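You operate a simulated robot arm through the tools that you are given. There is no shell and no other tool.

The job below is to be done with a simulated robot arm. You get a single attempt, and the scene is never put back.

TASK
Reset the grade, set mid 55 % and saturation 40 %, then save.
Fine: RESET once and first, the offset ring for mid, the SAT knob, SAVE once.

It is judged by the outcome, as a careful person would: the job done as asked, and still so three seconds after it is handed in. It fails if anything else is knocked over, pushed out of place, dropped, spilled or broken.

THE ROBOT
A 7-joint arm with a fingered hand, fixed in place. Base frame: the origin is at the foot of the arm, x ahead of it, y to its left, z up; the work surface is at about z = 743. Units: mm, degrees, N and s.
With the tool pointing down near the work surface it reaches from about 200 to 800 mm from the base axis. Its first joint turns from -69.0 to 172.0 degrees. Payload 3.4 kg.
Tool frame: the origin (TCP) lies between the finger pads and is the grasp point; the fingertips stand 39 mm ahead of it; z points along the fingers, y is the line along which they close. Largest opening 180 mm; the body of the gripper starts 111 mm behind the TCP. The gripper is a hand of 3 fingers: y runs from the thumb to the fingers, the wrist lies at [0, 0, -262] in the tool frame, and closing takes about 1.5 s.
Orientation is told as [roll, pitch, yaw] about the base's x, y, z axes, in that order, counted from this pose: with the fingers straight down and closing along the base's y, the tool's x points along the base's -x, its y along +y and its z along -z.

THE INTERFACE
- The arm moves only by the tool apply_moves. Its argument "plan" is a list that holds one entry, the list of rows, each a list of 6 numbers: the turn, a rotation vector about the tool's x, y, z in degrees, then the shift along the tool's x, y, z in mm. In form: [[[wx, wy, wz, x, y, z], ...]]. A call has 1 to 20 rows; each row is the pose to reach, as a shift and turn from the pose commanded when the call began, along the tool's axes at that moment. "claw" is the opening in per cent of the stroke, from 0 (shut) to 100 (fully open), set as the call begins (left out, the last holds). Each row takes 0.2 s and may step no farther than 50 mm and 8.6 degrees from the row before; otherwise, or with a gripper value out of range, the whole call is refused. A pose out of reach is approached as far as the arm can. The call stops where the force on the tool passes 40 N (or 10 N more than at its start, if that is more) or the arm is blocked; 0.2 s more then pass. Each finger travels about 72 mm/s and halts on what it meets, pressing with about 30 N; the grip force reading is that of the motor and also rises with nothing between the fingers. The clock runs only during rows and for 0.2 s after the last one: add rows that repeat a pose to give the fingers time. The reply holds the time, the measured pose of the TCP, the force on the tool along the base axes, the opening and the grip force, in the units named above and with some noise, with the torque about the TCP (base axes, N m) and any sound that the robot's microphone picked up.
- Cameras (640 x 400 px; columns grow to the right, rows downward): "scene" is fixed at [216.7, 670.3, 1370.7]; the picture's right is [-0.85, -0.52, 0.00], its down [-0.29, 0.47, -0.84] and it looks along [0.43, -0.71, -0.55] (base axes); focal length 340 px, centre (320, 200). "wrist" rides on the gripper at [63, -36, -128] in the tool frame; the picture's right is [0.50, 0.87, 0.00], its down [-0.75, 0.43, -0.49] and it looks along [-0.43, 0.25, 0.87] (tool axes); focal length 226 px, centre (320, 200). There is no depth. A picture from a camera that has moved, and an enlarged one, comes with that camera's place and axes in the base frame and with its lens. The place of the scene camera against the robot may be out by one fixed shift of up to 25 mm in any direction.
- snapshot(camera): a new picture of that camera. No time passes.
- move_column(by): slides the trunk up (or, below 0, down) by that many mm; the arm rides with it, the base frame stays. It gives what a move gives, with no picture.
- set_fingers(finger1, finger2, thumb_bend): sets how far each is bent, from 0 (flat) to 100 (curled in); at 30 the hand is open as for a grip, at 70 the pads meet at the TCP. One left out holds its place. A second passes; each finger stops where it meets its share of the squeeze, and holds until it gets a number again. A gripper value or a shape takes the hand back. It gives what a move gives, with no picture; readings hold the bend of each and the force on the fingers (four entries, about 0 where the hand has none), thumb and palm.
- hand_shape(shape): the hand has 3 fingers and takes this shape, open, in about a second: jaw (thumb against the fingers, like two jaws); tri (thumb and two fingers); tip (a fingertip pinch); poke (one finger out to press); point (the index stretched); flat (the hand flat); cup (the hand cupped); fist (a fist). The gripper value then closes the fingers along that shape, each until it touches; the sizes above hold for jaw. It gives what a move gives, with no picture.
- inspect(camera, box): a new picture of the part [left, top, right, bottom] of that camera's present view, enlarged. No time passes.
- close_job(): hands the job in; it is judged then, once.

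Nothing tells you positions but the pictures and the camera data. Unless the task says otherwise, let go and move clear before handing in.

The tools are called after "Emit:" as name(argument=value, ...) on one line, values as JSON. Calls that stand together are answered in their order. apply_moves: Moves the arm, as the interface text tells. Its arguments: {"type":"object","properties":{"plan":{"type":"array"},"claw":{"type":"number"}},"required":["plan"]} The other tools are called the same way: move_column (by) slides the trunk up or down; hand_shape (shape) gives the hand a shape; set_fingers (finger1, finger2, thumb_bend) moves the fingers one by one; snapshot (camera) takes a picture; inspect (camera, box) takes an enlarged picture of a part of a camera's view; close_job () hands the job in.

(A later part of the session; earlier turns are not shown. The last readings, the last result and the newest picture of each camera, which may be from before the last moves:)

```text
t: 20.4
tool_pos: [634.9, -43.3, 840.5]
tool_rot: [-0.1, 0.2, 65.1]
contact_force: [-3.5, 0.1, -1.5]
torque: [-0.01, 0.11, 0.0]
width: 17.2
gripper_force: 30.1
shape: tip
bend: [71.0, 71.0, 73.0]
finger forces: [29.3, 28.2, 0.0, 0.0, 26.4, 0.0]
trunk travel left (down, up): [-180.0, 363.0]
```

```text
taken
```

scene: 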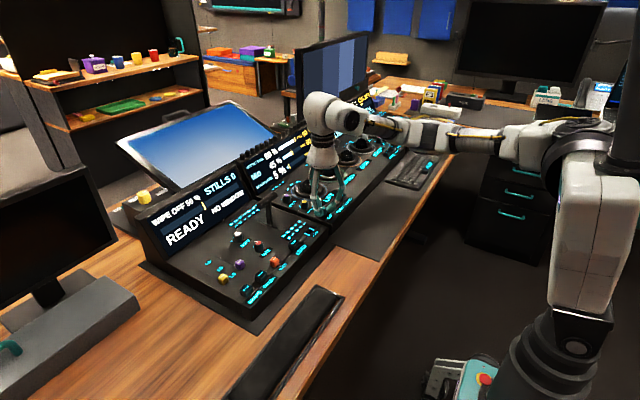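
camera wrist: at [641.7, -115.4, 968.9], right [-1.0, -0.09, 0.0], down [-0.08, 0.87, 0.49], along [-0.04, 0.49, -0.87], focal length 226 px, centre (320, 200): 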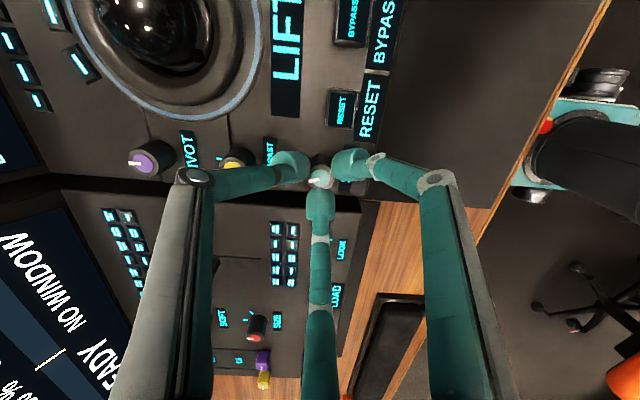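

Emit:
inspect(camera="wrist", box=[270, 140, 370, 220])

Emit:
inspect(camera="scene", box=[290, 80, 386, 140])

```text
5.00 times, centred on (320, 180) of wrist
camera zoom: at [641.7, -115.4, 968.9], right [-1.0, -0.09, 0.0], down [-0.08, 0.87, 0.49], along [-0.04, 0.49, -0.87], focal length 1130 px, centre (320, 300)
```

zoom: 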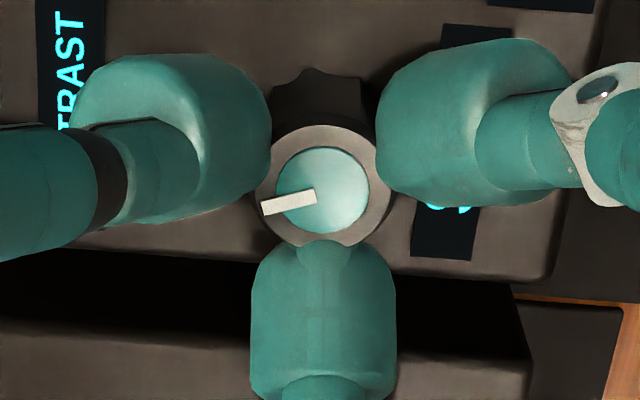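

```text
6.67 times, centred on (338, 110) of scene
camera zoom: at [216.7, 670.3, 1370.7], right [-0.85, -0.52, 0.0], down [-0.29, 0.47, -0.84], along [0.43, -0.71, -0.55], focal length 2264 px, centre (200, 800)
```

zoom: 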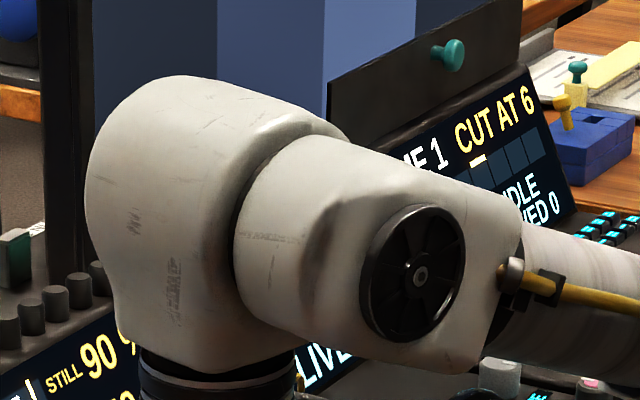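

The knob followed the hand, but the wrist hides the SAT reading. I'll release, rise and read it.

Emit:
apply_moves(plan=[[[0, 0, 0, 0, 0, 0], [0, 0, 0, 0, 0, 0], [0, 0, 0, 0, 0, 0], [0, 0, 0, 0, 0, -15], [0, 0, 0, 0, 0, -40], [0, 0, 0, 0, 0, -85], [0, 0, 0, 0, 0, -130], [0, 0, 0, 0, 0, -160]]], claw=24)

Emit:
inspect(camera="scene", box=[230, 70, 390, 190])

Emit:
snapshot(camera="wrist")

```text
t: 22.2
tool_pos: [632.7, -41.9, 1000.8]
tool_rot: [-0.2, 0.1, 65.1]
contact_force: [0.6, -0.4, 0.0]
torque: [0.0, -0.01, 0.01]
width: 42.9
gripper_force: 0.1
shape: tip
bend: [72.0, 72.0, 74.0]
finger forces: [0.2, 0.0, 0.1, 0.1, 0.0, 0.0]
trunk travel left (down, up): [-180.0, 363.0]
```

```text
3.33 times, centred on (310, 130) of scene
camera zoom: at [216.7, 670.3, 1370.7], right [-0.85, -0.52, 0.0], down [-0.29, 0.47, -0.84], along [0.43, -0.71, -0.55], focal length 1132 px, centre (353, 433)
```

zoom: 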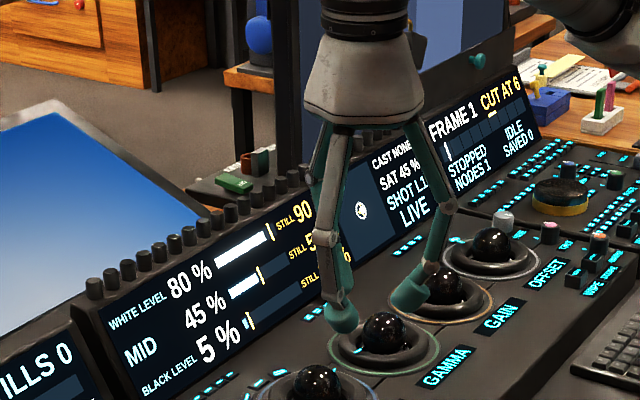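

```text
taken
camera wrist: at [639.8, -114.3, 1129.2], right [-1.0, -0.09, 0.0], down [-0.08, 0.87, 0.49], along [-0.04, 0.49, -0.87], focal length 226 px, centre (320, 200)
```

wrist: 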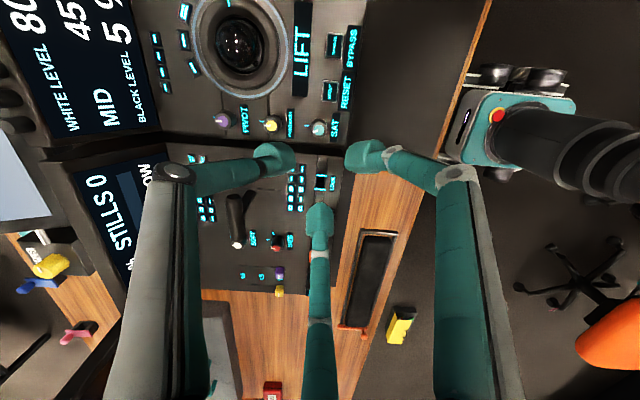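

Emit:
inspect(camera="scene", box=[318, 100, 350, 130])

Emit:
inspect(camera="wrist", box=[290, 100, 350, 145])

```text
13.33 times, centred on (334, 115) of scene
camera zoom: at [216.7, 670.3, 1370.7], right [-0.85, -0.52, 0.0], down [-0.29, 0.47, -0.84], along [0.43, -0.71, -0.55], focal length 4529 px, centre (133, 1333)
```

zoom: 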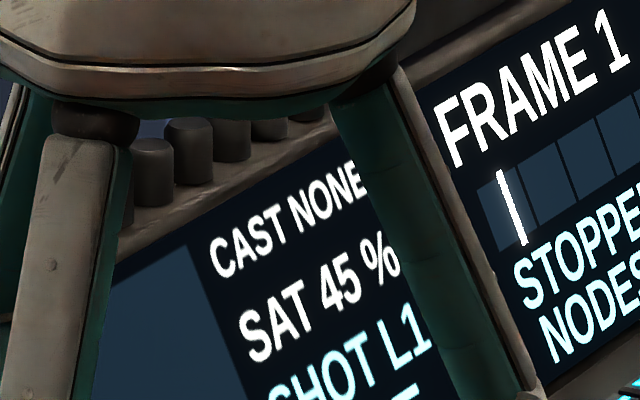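

```text
8.89 times, centred on (320, 122) of wrist
camera zoom: at [639.8, -114.3, 1129.2], right [-1.0, -0.09, 0.0], down [-0.08, 0.87, 0.49], along [-0.04, 0.49, -0.87], focal length 2009 px, centre (320, 889)
```

zoom: 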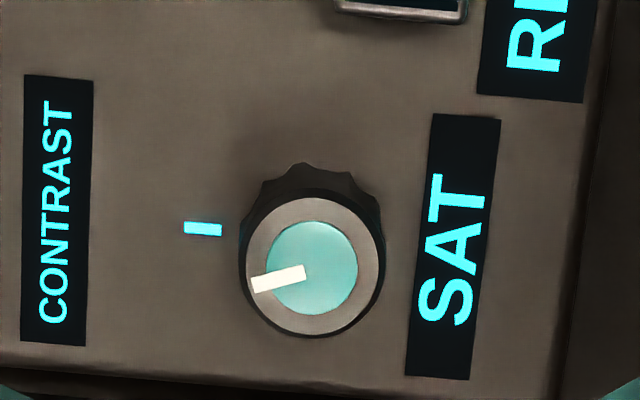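

SAT reads 45 %, so it moves in 5 % steps. I'll go back down at yaw 50°, re-grip, and turn about 12° more.

Emit:
apply_moves(plan=[[[0, 0, 5, 0, 0, 40], [0, 0, 10, 0, 0, 80], [0, 0, 15, 0, 0, 115], [0, 0, 15, 0, 0, 130], [0, 0, 15, 0, 0, 140], [0, 0, 15, 0, 0, 150], [0, 0, 15, 0, 0, 160], [0, 0, 15, 0, 0, 160]]], claw=24)

Emit:
inspect(camera="wrist", box=[220, 80, 420, 280])

```text
t: 24.0
tool_pos: [636.4, -44.1, 841.6]
tool_rot: [-0.2, 0.1, 50.1]
contact_force: [-0.4, 1.1, -0.7]
torque: [0.02, 0.0, 0.0]
width: 42.7
gripper_force: 0.1
shape: tip
bend: [72.0, 72.0, 74.0]
finger forces: [0.1, 0.0, 0.0, 0.0, 0.1, 0.0]
trunk travel left (down, up): [-180.0, 363.0]
```

```text
2.00 times, centred on (320, 180) of wrist
camera zoom: at [622.8, -114.8, 969.6], right [-0.99, 0.17, 0.0], down [0.15, 0.86, 0.49], along [0.09, 0.48, -0.87], focal length 452 px, centre (320, 240)
```

zoom: 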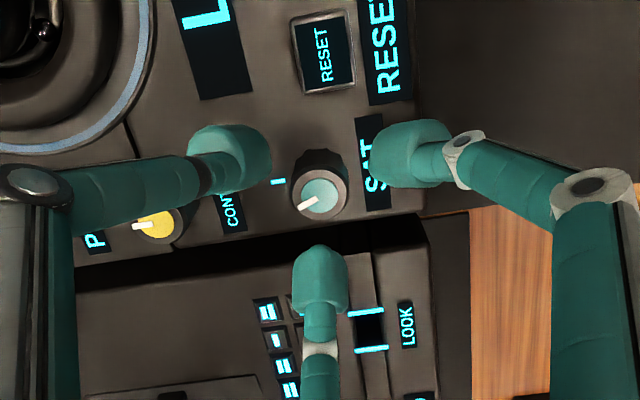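

Emit:
apply_moves(plan=[[[0, 0, 0, 0, 0, 0], [0, 0, 0, 0, 0, 0], [0, 0, 0, 0, 0, 0], [0, 0, 0, 0, 0, 0], [0, 0, -4, 0, 0, 0], [0, 0, -8, 0, 0, 0], [0, 0, -12, 0, 0, 0], [0, 0, -12, 0, 0, 0]]], claw=11)

Emit:
apply_moves(plan=[[[0, 0, 0, 0, 0, 0], [0, 0, 0, 0, 0, 0], [0, 0, 0, 0, 0, 0], [0, 0, 0, 0, 0, -15], [0, 0, 0, 0, 0, -40], [0, 0, 0, 0, 0, -85], [0, 0, 0, 0, 0, -130], [0, 0, 0, 0, 0, -160]]], claw=24)

Emit:
inspect(camera="scene", box=[318, 100, 350, 130])

Emit:
snapshot(camera="scene")

Emit:
inspect(camera="wrist", box=[290, 100, 350, 145])

```text
t: 25.8
tool_pos: [635.1, -43.0, 840.4]
tool_rot: [-0.2, 0.2, 62.1]
contact_force: [-2.4, -0.1, -1.3]
torque: [-0.02, 0.04, 0.01]
width: 17.1
gripper_force: 30.3
shape: tip
bend: [71.0, 71.0, 73.0]
finger forces: [26.9, 26.9, 0.1, 0.0, 26.2, 0.1]
trunk travel left (down, up): [-180.0, 363.0]
```

```text
t: 27.6
tool_pos: [633.7, -41.9, 1002.1]
tool_rot: [-0.3, 0.2, 62.1]
contact_force: [0.0, -0.1, 0.3]
torque: [0.01, 0.02, 0.02]
width: 42.9
gripper_force: 0.1
shape: tip
bend: [72.0, 72.0, 74.0]
finger forces: [0.0, 0.0, 0.0, 0.1, 0.0, 0.0]
trunk travel left (down, up): [-180.0, 363.0]
```

```text
13.33 times, centred on (334, 115) of scene
camera zoom: at [216.7, 670.3, 1370.7], right [-0.85, -0.52, 0.0], down [-0.29, 0.47, -0.84], along [0.43, -0.71, -0.55], focal length 4529 px, centre (133, 1333)
```

zoom: 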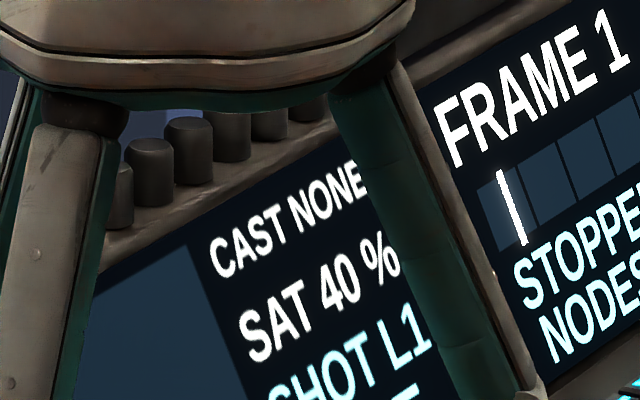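

```text
taken
```

scene: 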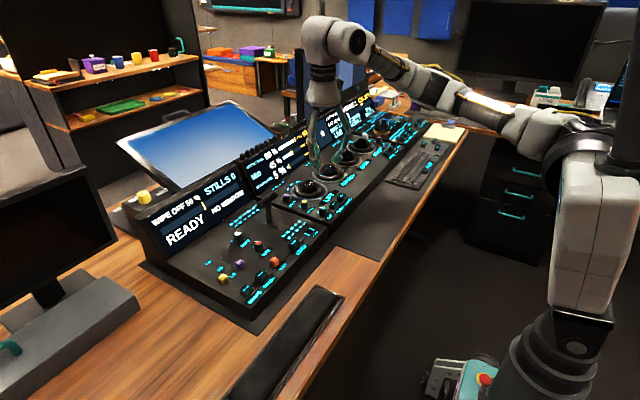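

```text
8.89 times, centred on (320, 122) of wrist
camera zoom: at [636.3, -114.3, 1130.6], right [-1.0, -0.04, 0.0], down [-0.03, 0.87, 0.49], along [-0.02, 0.49, -0.87], focal length 2009 px, centre (320, 889)
```

zoom: 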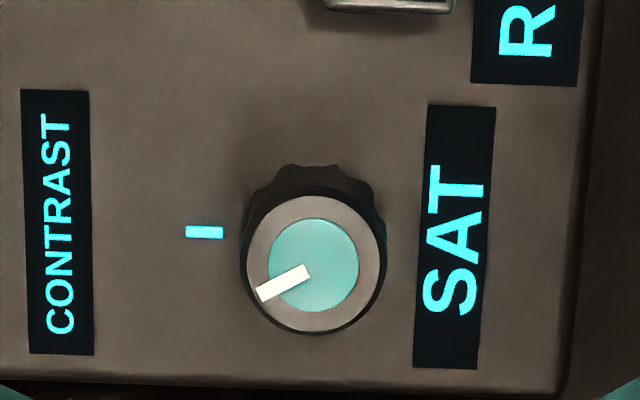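

SAT reads 40 %. Next is the OFFSET ring, so I'll move at height toward y≈-480 with the hand back to yaw 0 to view it.

Emit:
apply_moves(plan=[[[0, 0, 6, 40, -17.5, -2], [0, 0, 12, 80, -35, -4], [0, 0, 18, 120, -52.5, -6], [0, 0, 24, 160, -70, -8], [0, 0, 30, 200, -87.5, -10], [0, 0, 36, 240, -105, -10], [0, 0, 42, 280, -122.5, -10], [0, 0, 48, 320, -140, -10], [0, 0, 54, 360, -157.5, -10], [0, 0, 60, 402, -175.4, -10], [0, 0, 62, 402, -175.4, -10], [0, 0, 62, 402, -175.4, -10]]], claw=100)

Emit:
snapshot(camera="wrist")

Emit:
inspect(camera="wrist", box=[170, 110, 350, 250])

Emit:
inspect(camera="scene", box=[330, 100, 426, 160])

```text
t: 30.2
tool_pos: [600.2, -479.5, 1011.6]
tool_rot: [-0.3, -0.1, 0.1]
contact_force: [0.0, -1.1, 0.2]
torque: [-0.02, 0.01, 0.01]
width: 180.0
gripper_force: 0.0
shape: tip
bend: [30.0, 30.0, 30.0]
finger forces: [0.1, 0.0, 0.1, 0.0, 0.1, 0.0]
trunk travel left (down, up): [-180.0, 363.0]
```

```text
taken
camera wrist: at [537.3, -515.8, 1139.4], right [-0.5, 0.87, 0.0], down [0.75, 0.44, 0.49], along [0.43, 0.24, -0.87], focal length 226 px, centre (320, 200)
```

wrist: 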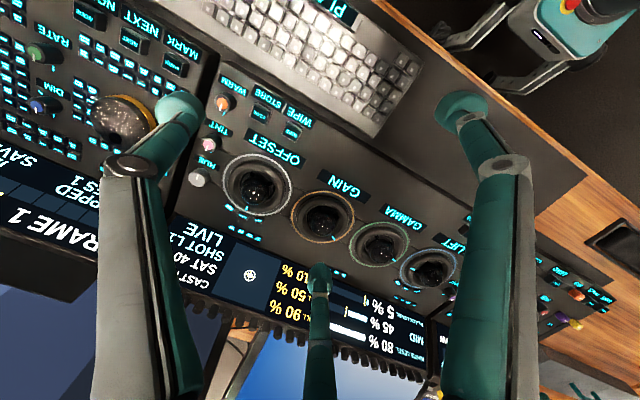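

```text
2.86 times, centred on (260, 180) of wrist
camera zoom: at [537.3, -515.8, 1139.4], right [-0.5, 0.87, 0.0], down [0.75, 0.44, 0.49], along [0.43, 0.24, -0.87], focal length 646 px, centre (491, 257)
```

zoom: 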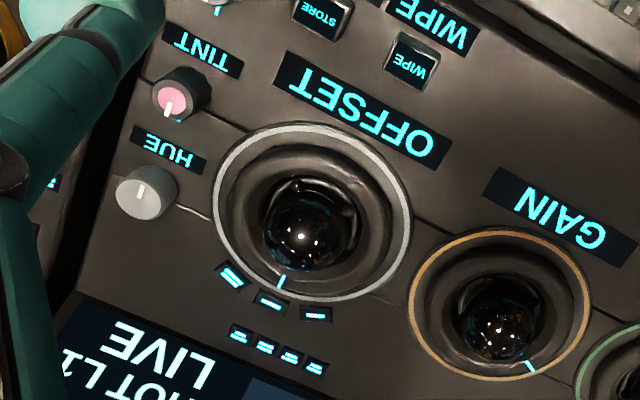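

```text
6.67 times, centred on (378, 130) of scene
camera zoom: at [216.7, 670.3, 1370.7], right [-0.85, -0.52, 0.0], down [-0.29, 0.47, -0.84], along [0.43, -0.71, -0.55], focal length 2264 px, centre (-67, 667)
```

zoom: 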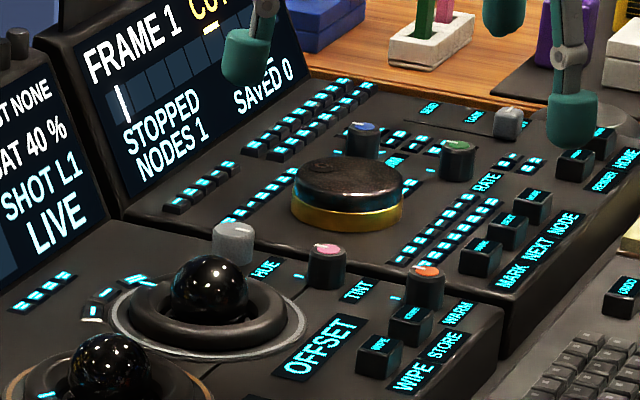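

The OFFSET ring is a thick black torus about 98 mm across, with a cyan mark at 12 o'clock. I'll test how far the arm reaches toward it with the tool vertical, staying high.

Emit:
apply_moves(plan=[[[0, 0, 0, -35, -13, 0], [0, 0, 0, -70, -26, 0], [0, 0, 0, -105, -39, 0], [0, 0, 0, -142, -52, 0], [0, 0, 0, -142, -52, 0], [0, 0, 0, -142, -52, 0]]])

Emit:
snapshot(camera="wrist")

Emit:
snapshot(camera="scene")

```text
t: 31.6
tool_pos: [739.1, -534.5, 1008.7]
tool_rot: [-0.2, 0.0, 0.1]
contact_force: [-0.3, 0.4, 1.0]
torque: [0.01, -0.02, 0.01]
width: 180.2
gripper_force: 0.0
shape: tip
bend: [30.0, 30.0, 30.0]
finger forces: [0.0, 0.1, 0.0, 0.1, 0.0, 0.0]
out of reach, approached as far as the arm can: row 4, 5, 6
trunk travel left (down, up): [-180.0, 363.0]
```

```text
taken
camera wrist: at [676.6, -570.2, 1137.1], right [-0.5, 0.87, 0.0], down [0.75, 0.44, 0.49], along [0.42, 0.25, -0.87], focal length 226 px, centre (320, 200)
```

wrist: 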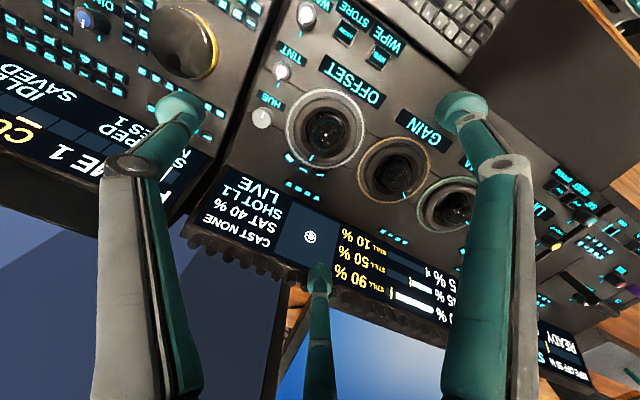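

```text
taken
```

scene: 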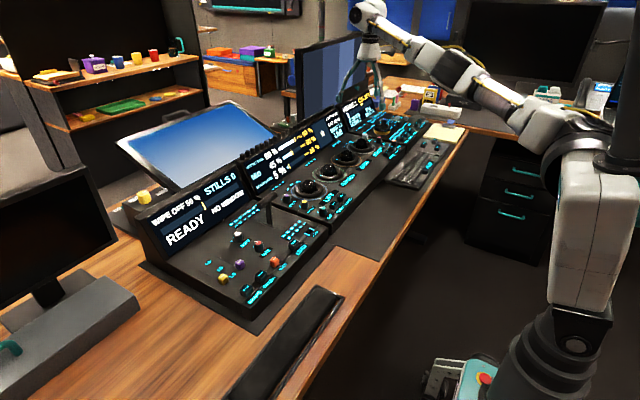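

The arm almost reaches it vertically, and lower down it should reach fully. I'll measure the ring's centre from this view.

Emit:
inspect(camera="wrist", box=[245, 60, 405, 200])

```text
2.86 times, centred on (325, 130) of wrist
camera zoom: at [676.6, -570.2, 1137.1], right [-0.5, 0.87, 0.0], down [0.75, 0.44, 0.49], along [0.42, 0.25, -0.87], focal length 646 px, centre (306, 400)
```

zoom: 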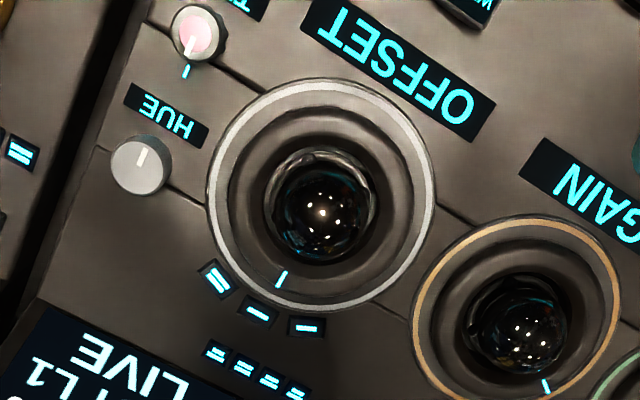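

The ring centre is about (736.5, -526) on a panel near z≈787. I'll yaw the hand 42° so the fingers avoid HUE, TINT, GAIN and the small keys, then descend part way at about 70 % opening.

Emit:
apply_moves(plan=[[[0, 0, -7, 5.5, 5.7, 10], [0, 0, -14, 5.5, 5.7, 25], [0, 0, -21, 5.5, 5.7, 40], [0, 0, -28, 5.5, 5.7, 55], [0, 0, -35, 5.5, 5.7, 70], [0, 0, -42, 5.5, 5.7, 85], [0, 0, -42, 5.5, 5.7, 100], [0, 0, -42, 5.5, 5.7, 100], [0, 0, -42, 5.5, 5.7, 100]]], claw=68)

Emit:
snapshot(camera="wrist")

Emit:
inspect(camera="wrist", box=[200, 80, 440, 280])

Emit:
inspect(camera="scene", box=[320, 60, 448, 160])

```text
t: 33.6
tool_pos: [731.4, -524.8, 910.7]
tool_rot: [-0.1, 0.1, 42.1]
contact_force: [0.3, 0.9, -0.2]
torque: [0.01, 0.03, 0.02]
width: 122.6
gripper_force: 0.0
shape: tip
bend: [64.0, 64.0, 64.0]
finger forces: [0.1, 0.0, 0.0, 0.0, 0.0, 0.0]
trunk travel left (down, up): [-180.0, 363.0]
```

```text
taken
camera wrist: at [708.1, -592.9, 1039.4], right [-0.95, 0.31, 0.0], down [0.27, 0.83, 0.49], along [0.15, 0.46, -0.87], focal length 226 px, centre (320, 200)
```

wrist: 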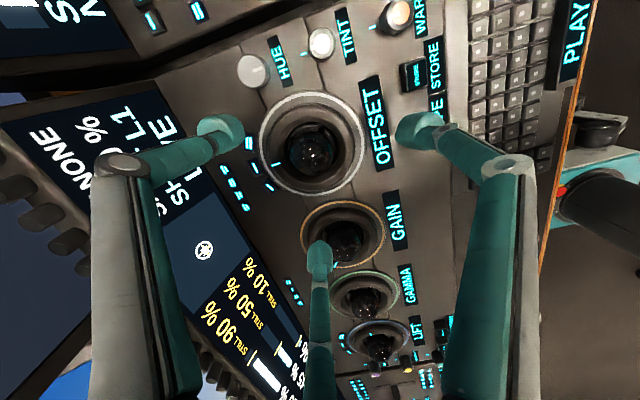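

```text
2.00 times, centred on (320, 180) of wrist
camera zoom: at [708.1, -592.9, 1039.4], right [-0.95, 0.31, 0.0], down [0.27, 0.83, 0.49], along [0.15, 0.46, -0.87], focal length 452 px, centre (320, 240)
```

zoom: 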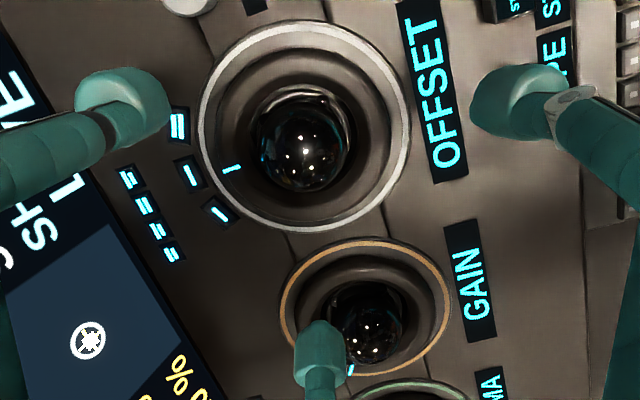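

```text
4.00 times, centred on (384, 110) of scene
camera zoom: at [216.7, 670.3, 1370.7], right [-0.85, -0.52, 0.0], down [-0.29, 0.47, -0.84], along [0.43, -0.71, -0.55], focal length 1359 px, centre (64, 560)
```

zoom: 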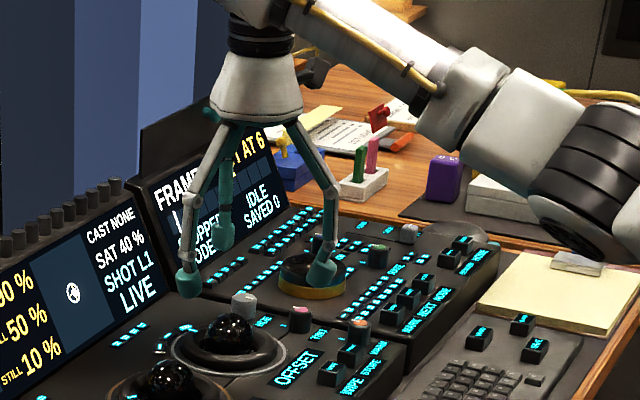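

Correcting for perspective bias in three views, the ring centre is (740.5, -523), and the TCP is at (731, -524.5). I'll shift, narrow the opening to 61 %, and come down part way.

Emit:
apply_moves(plan=[[[0, 0, 0, -7.9, -5.5, 0], [0, 0, 0, -7.9, -5.5, 20], [0, 0, 0, -7.9, -5.5, 40], [0, 0, 0, -7.9, -5.5, 40], [0, 0, 0, -7.9, -5.5, 40]]], claw=61)

Emit:
inspect(camera="wrist", box=[200, 80, 440, 280])

Emit:
inspect(camera="scene", box=[330, 90, 426, 150])

```text
t: 34.8
tool_pos: [740.5, -524.2, 870.0]
tool_rot: [-0.2, 0.2, 42.1]
contact_force: [-0.3, 0.1, -0.4]
torque: [-0.01, 0.01, -0.03]
width: 110.3
gripper_force: 0.1
shape: tip
bend: [68.0, 68.0, 68.0]
finger forces: [0.0, 0.0, 0.0, 0.0, 0.0, 0.1]
trunk travel left (down, up): [-180.0, 363.0]
```

```text
2.00 times, centred on (320, 180) of wrist
camera zoom: at [717.4, -593.2, 998.3], right [-0.95, 0.31, 0.0], down [0.27, 0.83, 0.49], along [0.15, 0.46, -0.87], focal length 452 px, centre (320, 240)
```

zoom: 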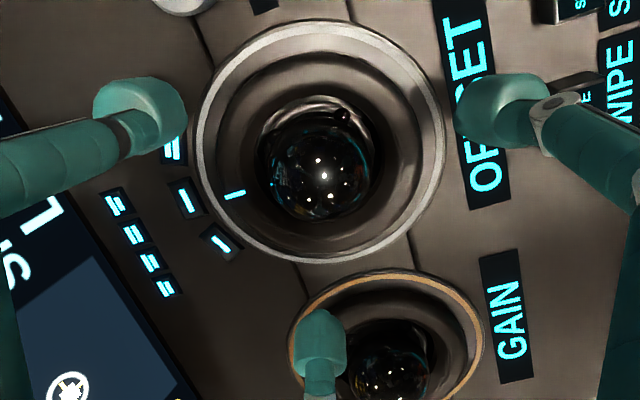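

```text
6.67 times, centred on (378, 120) of scene
camera zoom: at [216.7, 670.3, 1370.7], right [-0.85, -0.52, 0.0], down [-0.29, 0.47, -0.84], along [0.43, -0.71, -0.55], focal length 2264 px, centre (-67, 733)
```

zoom: 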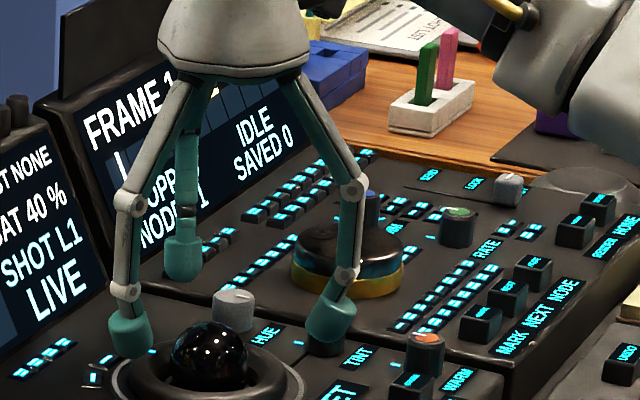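

Centring matches my prediction. I'll descend 24 mm and check clearances.

Emit:
apply_moves(plan=[[[0, 0, 0, 0, 0, 8], [0, 0, 0, 0, 0, 16], [0, 0, 0, 0, 0, 24], [0, 0, 0, 0, 0, 24]]])

Emit:
inspect(camera="wrist", box=[200, 80, 440, 280])

Emit:
inspect(camera="scene", box=[330, 100, 410, 150])

```text
t: 35.8
tool_pos: [739.9, -522.7, 845.6]
tool_rot: [-0.2, 0.1, 42.1]
contact_force: [-0.7, -0.3, 0.2]
torque: [0.0, 0.01, 0.04]
width: 110.3
gripper_force: 0.0
shape: tip
bend: [68.0, 68.0, 68.0]
finger forces: [0.0, 0.0, 0.1, 0.0, 0.0, 0.0]
trunk travel left (down, up): [-180.0, 363.0]
```

```text
2.00 times, centred on (320, 180) of wrist
camera zoom: at [718.5, -591.8, 974.1], right [-0.95, 0.31, 0.0], down [0.27, 0.83, 0.49], along [0.15, 0.46, -0.87], focal length 452 px, centre (320, 240)
```

zoom: 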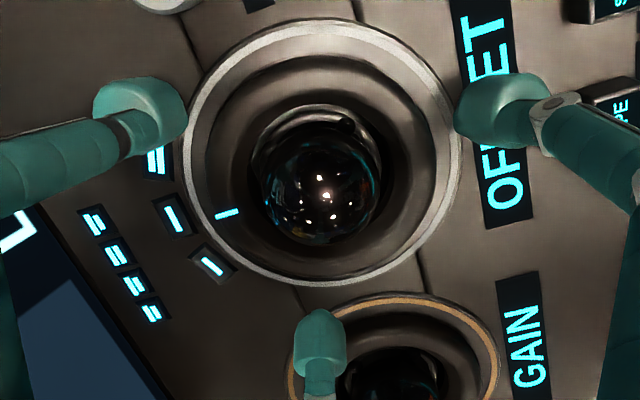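

```text
8.00 times, centred on (370, 125) of scene
camera zoom: at [216.7, 670.3, 1370.7], right [-0.85, -0.52, 0.0], down [-0.29, 0.47, -0.84], along [0.43, -0.71, -0.55], focal length 2717 px, centre (-80, 800)
```

zoom: 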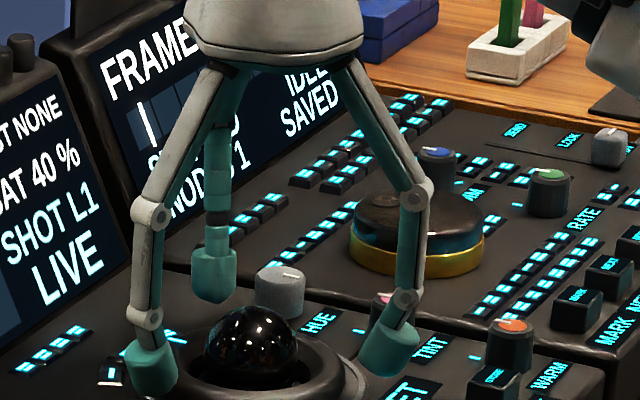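

Emit:
apply_moves(plan=[[[0, 0, 0, 0, 0, 4], [0, 0, 0, 0, 0, 8], [0, 0, 0, 0, 0, 8]]])

Emit:
inspect(camera="scene", box=[330, 110, 410, 160])

Emit:
inspect(camera="wrist", box=[200, 80, 440, 280])

```text
t: 36.6
tool_pos: [740.1, -523.3, 837.6]
tool_rot: [-0.2, 0.1, 42.1]
contact_force: [-0.4, -0.6, -0.4]
torque: [0.01, 0.01, -0.02]
width: 110.4
gripper_force: 0.0
shape: tip
bend: [68.0, 68.0, 68.0]
finger forces: [0.0, 0.0, 0.0, 0.1, 0.0, 0.0]
trunk travel left (down, up): [-180.0, 363.0]
```

```text
8.00 times, centred on (370, 135) of scene
camera zoom: at [216.7, 670.3, 1370.7], right [-0.85, -0.52, 0.0], down [-0.29, 0.47, -0.84], along [0.43, -0.71, -0.55], focal length 2717 px, centre (-80, 720)
```

zoom: 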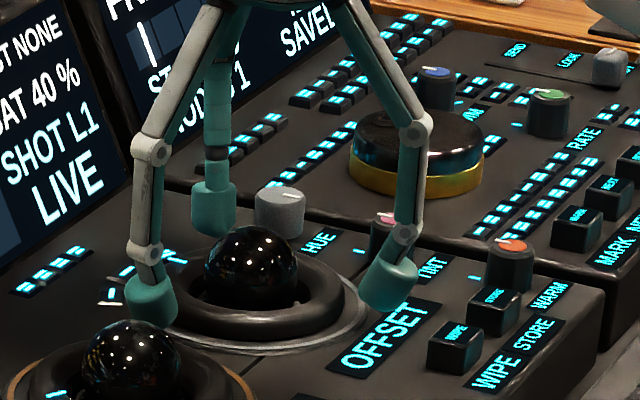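

```text
2.00 times, centred on (320, 180) of wrist
camera zoom: at [717.9, -591.5, 966.4], right [-0.95, 0.31, 0.0], down [0.27, 0.83, 0.49], along [0.15, 0.46, -0.87], focal length 452 px, centre (320, 240)
```

zoom: 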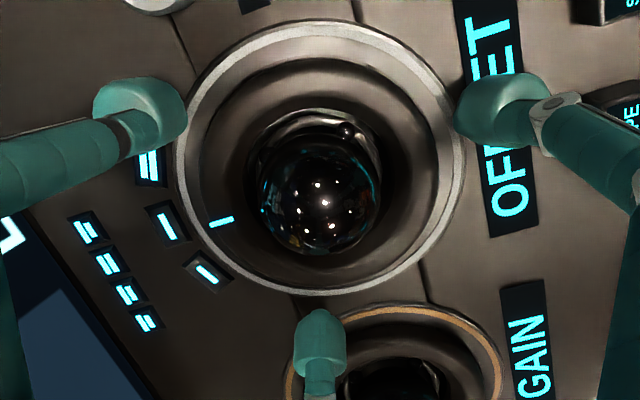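

The tips are around the ring and clear of neighbours. I'll close onto the ring.

Emit:
apply_moves(plan=[[[0, 0, 0, 0, 0, 0], [0, 0, 0, 0, 0, 0], [0, 0, 0, 0, 0, 0], [0, 0, 0, 0, 0, 0]]], claw=48)

Emit:
inspect(camera="wrist", box=[200, 80, 440, 280])

Emit:
inspect(camera="scene", box=[230, 70, 390, 190])

```text
t: 37.6
tool_pos: [740.4, -523.0, 838.2]
tool_rot: [-0.4, 0.1, 42.2]
contact_force: [1.2, -0.7, 9.6]
torque: [0.01, -0.03, 0.04]
width: 77.1
gripper_force: 30.0
shape: tip
bend: [72.0, 72.0, 74.0]
finger forces: [32.0, 32.7, 0.0, 0.0, 30.1, 0.0]
trunk travel left (down, up): [-180.0, 363.0]
```

```text
2.00 times, centred on (320, 180) of wrist
camera zoom: at [717.3, -590.9, 968.0], right [-0.95, 0.31, 0.0], down [0.27, 0.83, 0.49], along [0.15, 0.46, -0.87], focal length 452 px, centre (320, 240)
```

zoom: 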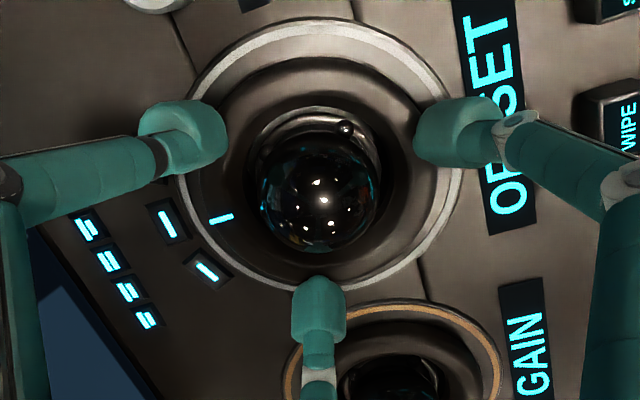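

```text
3.33 times, centred on (310, 130) of scene
camera zoom: at [216.7, 670.3, 1370.7], right [-0.85, -0.52, 0.0], down [-0.29, 0.47, -0.84], along [0.43, -0.71, -0.55], focal length 1132 px, centre (353, 433)
```

zoom: 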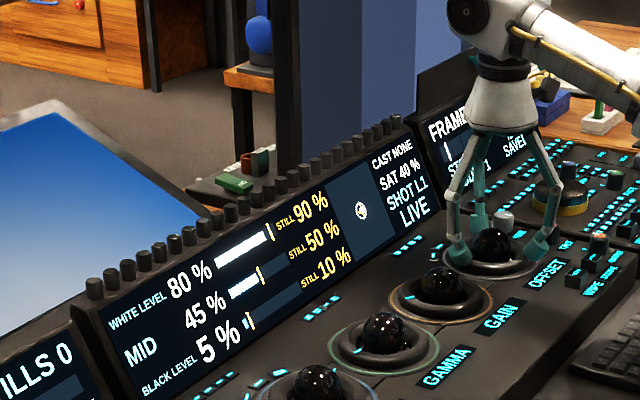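

The ring is gripped and the display is in view, mid still 45 %. I'll turn it clockwise by 8° and watch.

Emit:
apply_moves(plan=[[[0, 0, 2.5, 0, 0, 0], [0, 0, 5, 0, 0, 0], [0, 0, 8, 0, 0, 0], [0, 0, 8, 0, 0, 0]]])

Emit:
inspect(camera="scene", box=[230, 70, 390, 190])

Emit:
inspect(camera="wrist", box=[200, 80, 440, 280])

```text
t: 38.6
tool_pos: [739.6, -521.8, 839.3]
tool_rot: [-0.3, 0.0, 33.9]
contact_force: [4.8, -0.7, 12.9]
torque: [-0.1, -0.15, -0.02]
width: 77.5
gripper_force: 29.9
shape: tip
bend: [72.0, 72.0, 74.0]
finger forces: [32.0, 32.4, 0.0, 0.1, 32.0, 0.0]
trunk travel left (down, up): [-180.0, 363.0]
```

```text
3.33 times, centred on (310, 130) of scene
camera zoom: at [216.7, 670.3, 1370.7], right [-0.85, -0.52, 0.0], down [-0.29, 0.47, -0.84], along [0.43, -0.71, -0.55], focal length 1132 px, centre (353, 433)
```

zoom: 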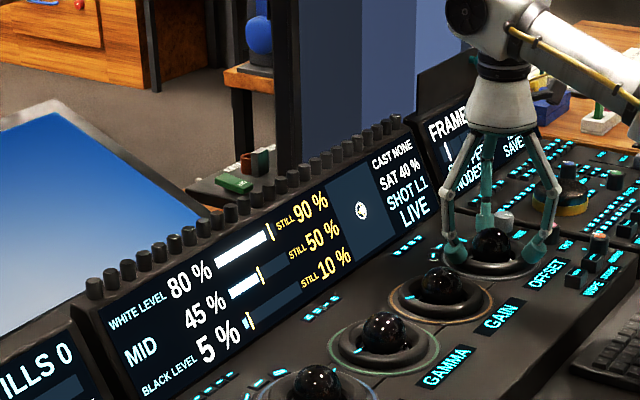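

```text
2.00 times, centred on (320, 180) of wrist
camera zoom: at [707.9, -586.9, 968.0], right [-0.9, 0.44, 0.0], down [0.38, 0.79, 0.49], along [0.22, 0.44, -0.87], focal length 452 px, centre (320, 240)
```

zoom: 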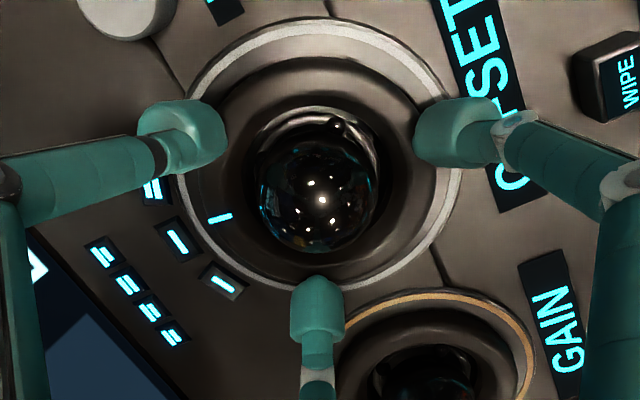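

The ring follows without slipping. I'll continue a further 6°.

Emit:
apply_moves(plan=[[[0, 0, 3, 0, 0, 0], [0, 0, 6, 0, 0, 0], [0, 0, 6, 0, 0, 0]]])

Emit:
inspect(camera="scene", box=[230, 70, 390, 190])

Emit:
inspect(camera="wrist", box=[200, 80, 440, 280])

```text
t: 39.4
tool_pos: [738.6, -522.4, 840.5]
tool_rot: [-0.4, 0.0, 28.2]
contact_force: [6.1, -2.7, 13.5]
torque: [-0.26, -0.19, 0.04]
width: 77.8
gripper_force: 29.4
shape: tip
bend: [72.0, 72.0, 73.0]
finger forces: [32.2, 32.1, 0.1, 0.0, 33.1, 0.0]
trunk travel left (down, up): [-180.0, 363.0]
```

```text
3.33 times, centred on (310, 130) of scene
camera zoom: at [216.7, 670.3, 1370.7], right [-0.85, -0.52, 0.0], down [-0.29, 0.47, -0.84], along [0.43, -0.71, -0.55], focal length 1132 px, centre (353, 433)
```

zoom: 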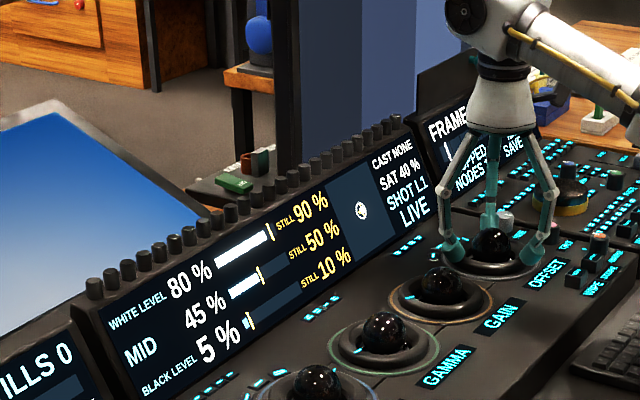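

```text
2.00 times, centred on (320, 180) of wrist
camera zoom: at [701.1, -583.0, 968.0], right [-0.85, 0.53, 0.0], down [0.46, 0.74, 0.49], along [0.26, 0.41, -0.87], focal length 452 px, centre (320, 240)
```

zoom: 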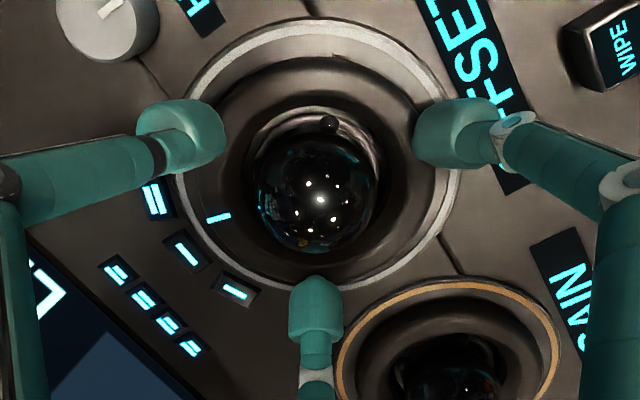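

Emit:
apply_moves(plan=[[[0, 0, 3, 0, 0, 0], [0, 0, 6, 0, 0, 0], [0, 0, 6, 0, 0, 0]]])

Emit:
inspect(camera="scene", box=[230, 70, 390, 190])

Emit:
inspect(camera="wrist", box=[200, 80, 440, 280])

```text
t: 40.2
tool_pos: [740.1, -520.8, 838.8]
tool_rot: [-0.1, -0.1, 22.1]
contact_force: [5.3, -2.2, 14.5]
torque: [-0.24, -0.05, -0.01]
width: 77.7
gripper_force: 30.6
shape: tip
bend: [72.0, 72.0, 73.0]
finger forces: [32.8, 32.2, 0.0, 0.0, 32.6, 0.1]
trunk travel left (down, up): [-180.0, 363.0]
```

```text
3.33 times, centred on (310, 130) of scene
camera zoom: at [216.7, 670.3, 1370.7], right [-0.85, -0.52, 0.0], down [-0.29, 0.47, -0.84], along [0.43, -0.71, -0.55], focal length 1132 px, centre (353, 433)
```

zoom: 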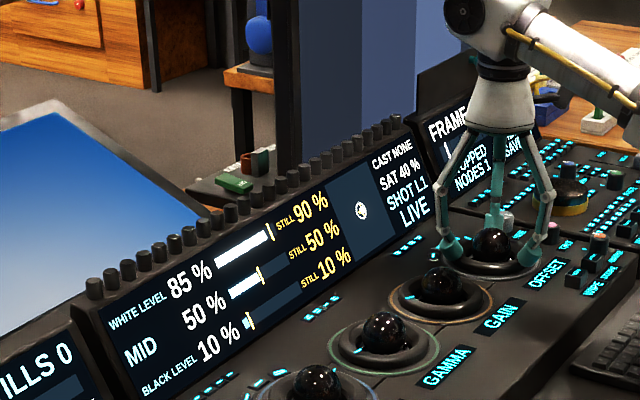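

```text
2.00 times, centred on (320, 180) of wrist
camera zoom: at [695.1, -578.7, 967.9], right [-0.79, 0.61, 0.0], down [0.53, 0.69, 0.49], along [0.3, 0.38, -0.87], focal length 452 px, centre (320, 240)
```

zoom: 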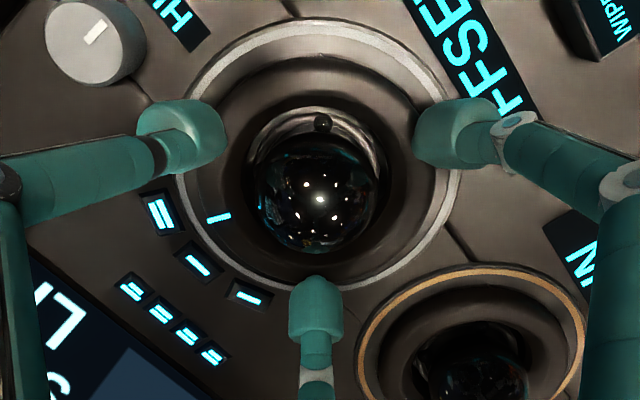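

At 20° it stepped to mid 50 %, and the thumb still clears HUE. I'll continue in 6° increments.

Emit:
apply_moves(plan=[[[0, 0, 3, 0, 0, 0], [0, 0, 6, 0, 0, 0], [0, 0, 6, 0, 0, 0]]])

Emit:
inspect(camera="scene", box=[230, 70, 390, 190])

Emit:
inspect(camera="wrist", box=[200, 80, 440, 280])

```text
t: 41.0
tool_pos: [741.0, -522.3, 839.6]
tool_rot: [-0.2, -0.1, 16.1]
contact_force: [4.9, -1.3, 14.9]
torque: [-0.18, -0.01, -0.02]
width: 77.4
gripper_force: 30.8
shape: tip
bend: [72.0, 72.0, 74.0]
finger forces: [33.1, 32.6, 0.1, 0.1, 31.9, 0.1]
trunk travel left (down, up): [-180.0, 363.0]
```

```text
3.33 times, centred on (310, 130) of scene
camera zoom: at [216.7, 670.3, 1370.7], right [-0.85, -0.52, 0.0], down [-0.29, 0.47, -0.84], along [0.43, -0.71, -0.55], focal length 1132 px, centre (353, 433)
```

zoom: 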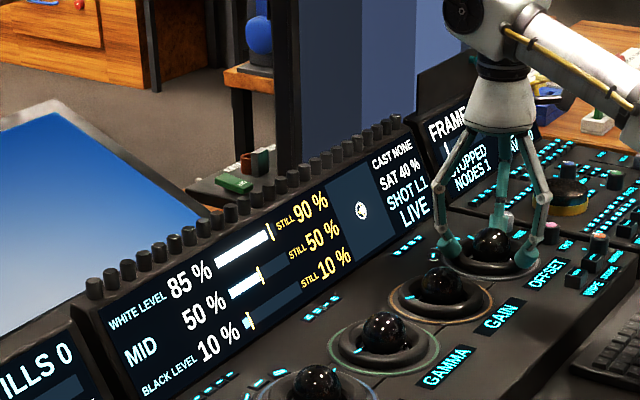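

```text
2.00 times, centred on (320, 180) of wrist
camera zoom: at [689.7, -573.9, 967.9], right [-0.72, 0.69, 0.0], down [0.6, 0.63, 0.49], along [0.34, 0.35, -0.87], focal length 452 px, centre (320, 240)
```

zoom: 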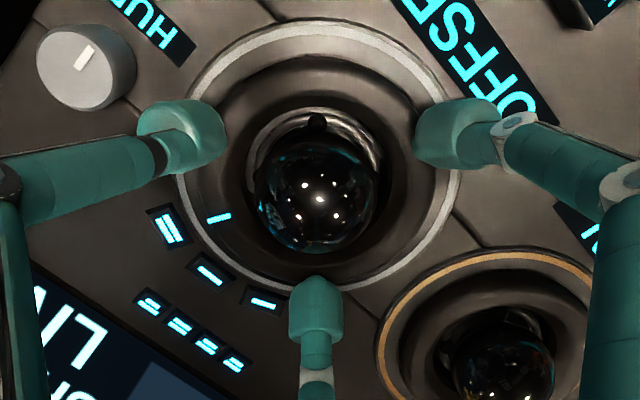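

Emit:
apply_moves(plan=[[[0, 0, 3, 0, 0, 0], [0, 0, 6, 0, 0, 0], [0, 0, 6, 0, 0, 0]]])

Emit:
inspect(camera="scene", box=[230, 70, 390, 190])

Emit:
inspect(camera="wrist", box=[200, 80, 440, 280])

Emit:
inspect(camera="scene", box=[330, 110, 410, 160])

```text
t: 41.8
tool_pos: [740.1, -522.6, 839.4]
tool_rot: [-0.3, -0.1, 10.0]
contact_force: [6.0, -4.5, 16.0]
torque: [-0.28, -0.01, 0.01]
width: 77.3
gripper_force: 30.1
shape: tip
bend: [72.0, 72.0, 73.0]
finger forces: [32.6, 32.4, 0.0, 0.1, 32.9, 0.0]
trunk travel left (down, up): [-180.0, 363.0]
```

```text
3.33 times, centred on (310, 130) of scene
camera zoom: at [216.7, 670.3, 1370.7], right [-0.85, -0.52, 0.0], down [-0.29, 0.47, -0.84], along [0.43, -0.71, -0.55], focal length 1132 px, centre (353, 433)
```

zoom: 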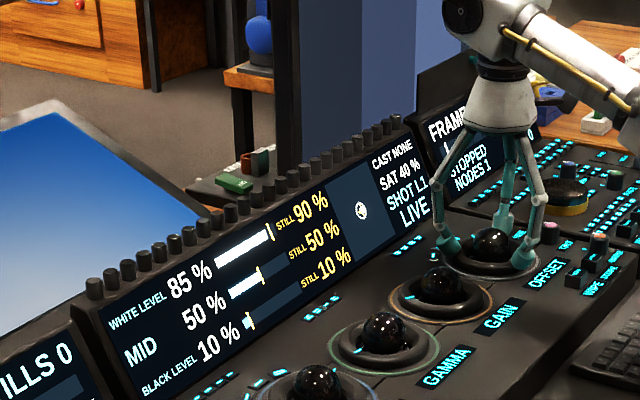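

```text
2.00 times, centred on (320, 180) of wrist
camera zoom: at [684.5, -568.1, 967.8], right [-0.64, 0.77, -0.01], down [0.67, 0.56, 0.49], along [0.38, 0.31, -0.87], focal length 452 px, centre (320, 240)
```

zoom: 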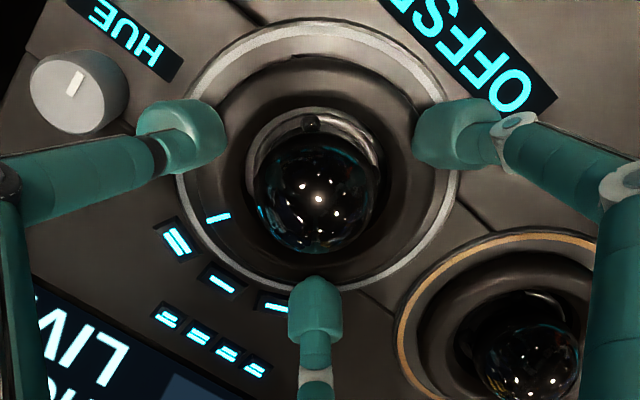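

```text
8.00 times, centred on (370, 135) of scene
camera zoom: at [216.7, 670.3, 1370.7], right [-0.85, -0.52, 0.0], down [-0.29, 0.47, -0.84], along [0.43, -0.71, -0.55], focal length 2717 px, centre (-80, 720)
```

zoom: 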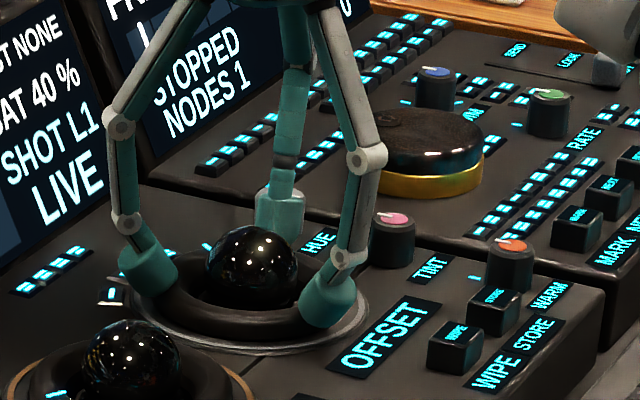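

Emit:
apply_moves(plan=[[[0, 0, 3, 0, 0, 0], [0, 0, 6, 0, 0, 0], [0, 0, 6, 0, 0, 0]]])

Emit:
inspect(camera="scene", box=[230, 70, 390, 190])

Emit:
inspect(camera="wrist", box=[200, 80, 440, 280])

```text
t: 42.6
tool_pos: [739.2, -523.3, 838.7]
tool_rot: [-0.3, -0.1, 4.1]
contact_force: [7.1, -2.7, 14.2]
torque: [-0.18, -0.15, 0.0]
width: 77.6
gripper_force: 29.7
shape: tip
bend: [72.0, 72.0, 74.0]
finger forces: [32.1, 33.6, 0.0, 0.0, 32.5, 0.1]
trunk travel left (down, up): [-180.0, 363.0]
```

```text
3.33 times, centred on (310, 130) of scene
camera zoom: at [216.7, 670.3, 1370.7], right [-0.85, -0.52, 0.0], down [-0.29, 0.47, -0.84], along [0.43, -0.71, -0.55], focal length 1132 px, centre (353, 433)
```

zoom: 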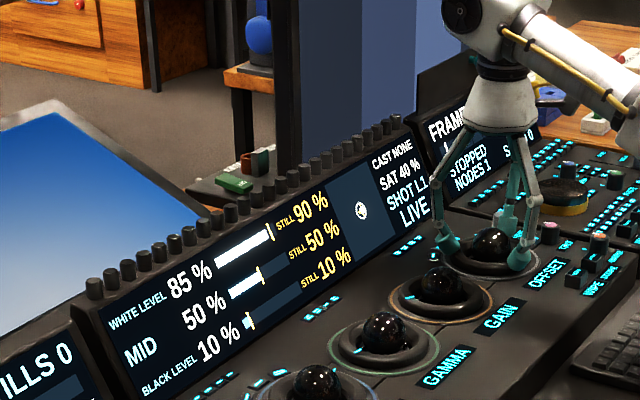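

```text
2.00 times, centred on (320, 180) of wrist
camera zoom: at [679.9, -562.3, 967.8], right [-0.56, 0.83, 0.0], down [0.72, 0.49, 0.49], along [0.41, 0.27, -0.87], focal length 452 px, centre (320, 240)
```

zoom: 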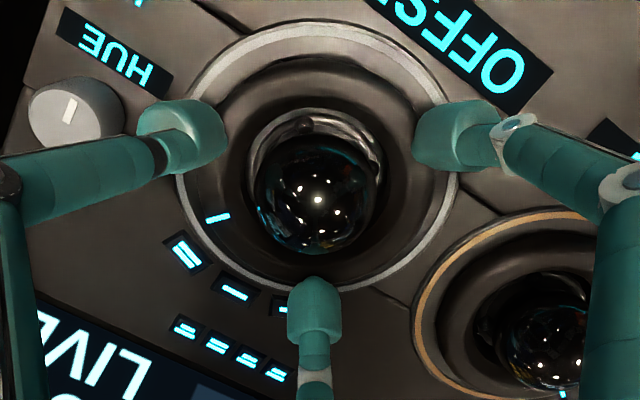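

Still 50 % at 38°, so the next step is probably near 45–50°. A finger is getting close to the small keys, so I'll release, lift, rotate the hand back and re-grip.

Emit:
apply_moves(plan=[[[0, 0, 0, 0, 0, 0], [0, 0, 0, 0, 0, 0], [0, 0, 0, 0, 0, 0], [0, 0, 0, 0, 0, -8], [0, 0, 0, 0, 0, -20], [0, 0, 0, 0, 0, -32], [0, 0, 0, 0, 0, -32]]], claw=61)

Emit:
inspect(camera="scene", box=[230, 70, 390, 190])

Emit:
inspect(camera="wrist", box=[200, 80, 440, 280])

```text
t: 44.2
tool_pos: [739.6, -523.8, 870.8]
tool_rot: [-0.2, 0.1, 4.2]
contact_force: [-0.5, -0.1, 0.1]
torque: [-0.02, 0.0, 0.03]
width: 109.4
gripper_force: 0.0
shape: tip
bend: [68.0, 68.0, 68.0]
finger forces: [0.1, 0.0, 0.1, 0.0, 0.0, 0.1]
trunk travel left (down, up): [-180.0, 363.0]
```

```text
3.33 times, centred on (310, 130) of scene
camera zoom: at [216.7, 670.3, 1370.7], right [-0.85, -0.52, 0.0], down [-0.29, 0.47, -0.84], along [0.43, -0.71, -0.55], focal length 1132 px, centre (353, 433)
```

zoom: 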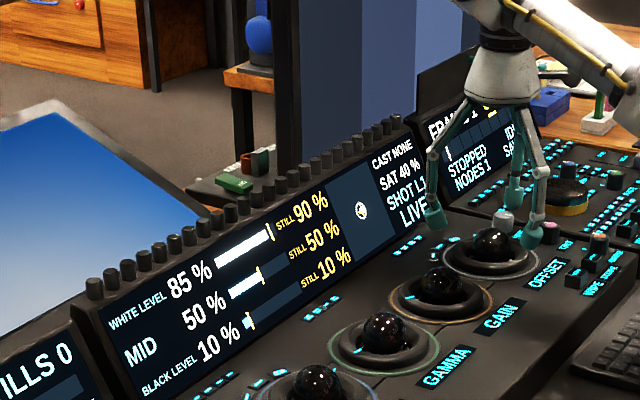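

```text
2.00 times, centred on (320, 180) of wrist
camera zoom: at [679.9, -563.4, 999.3], right [-0.56, 0.83, 0.0], down [0.72, 0.49, 0.49], along [0.41, 0.27, -0.87], focal length 452 px, centre (320, 240)
```

zoom: 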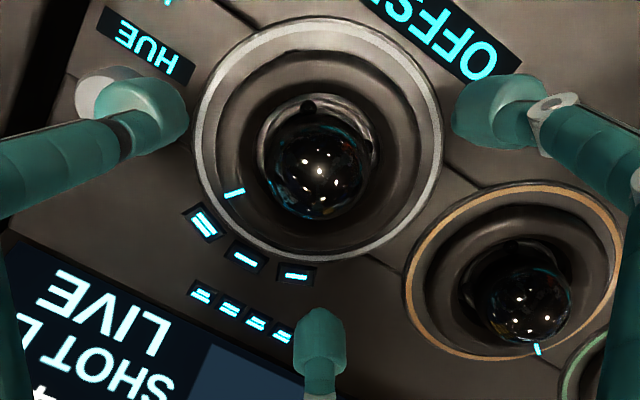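

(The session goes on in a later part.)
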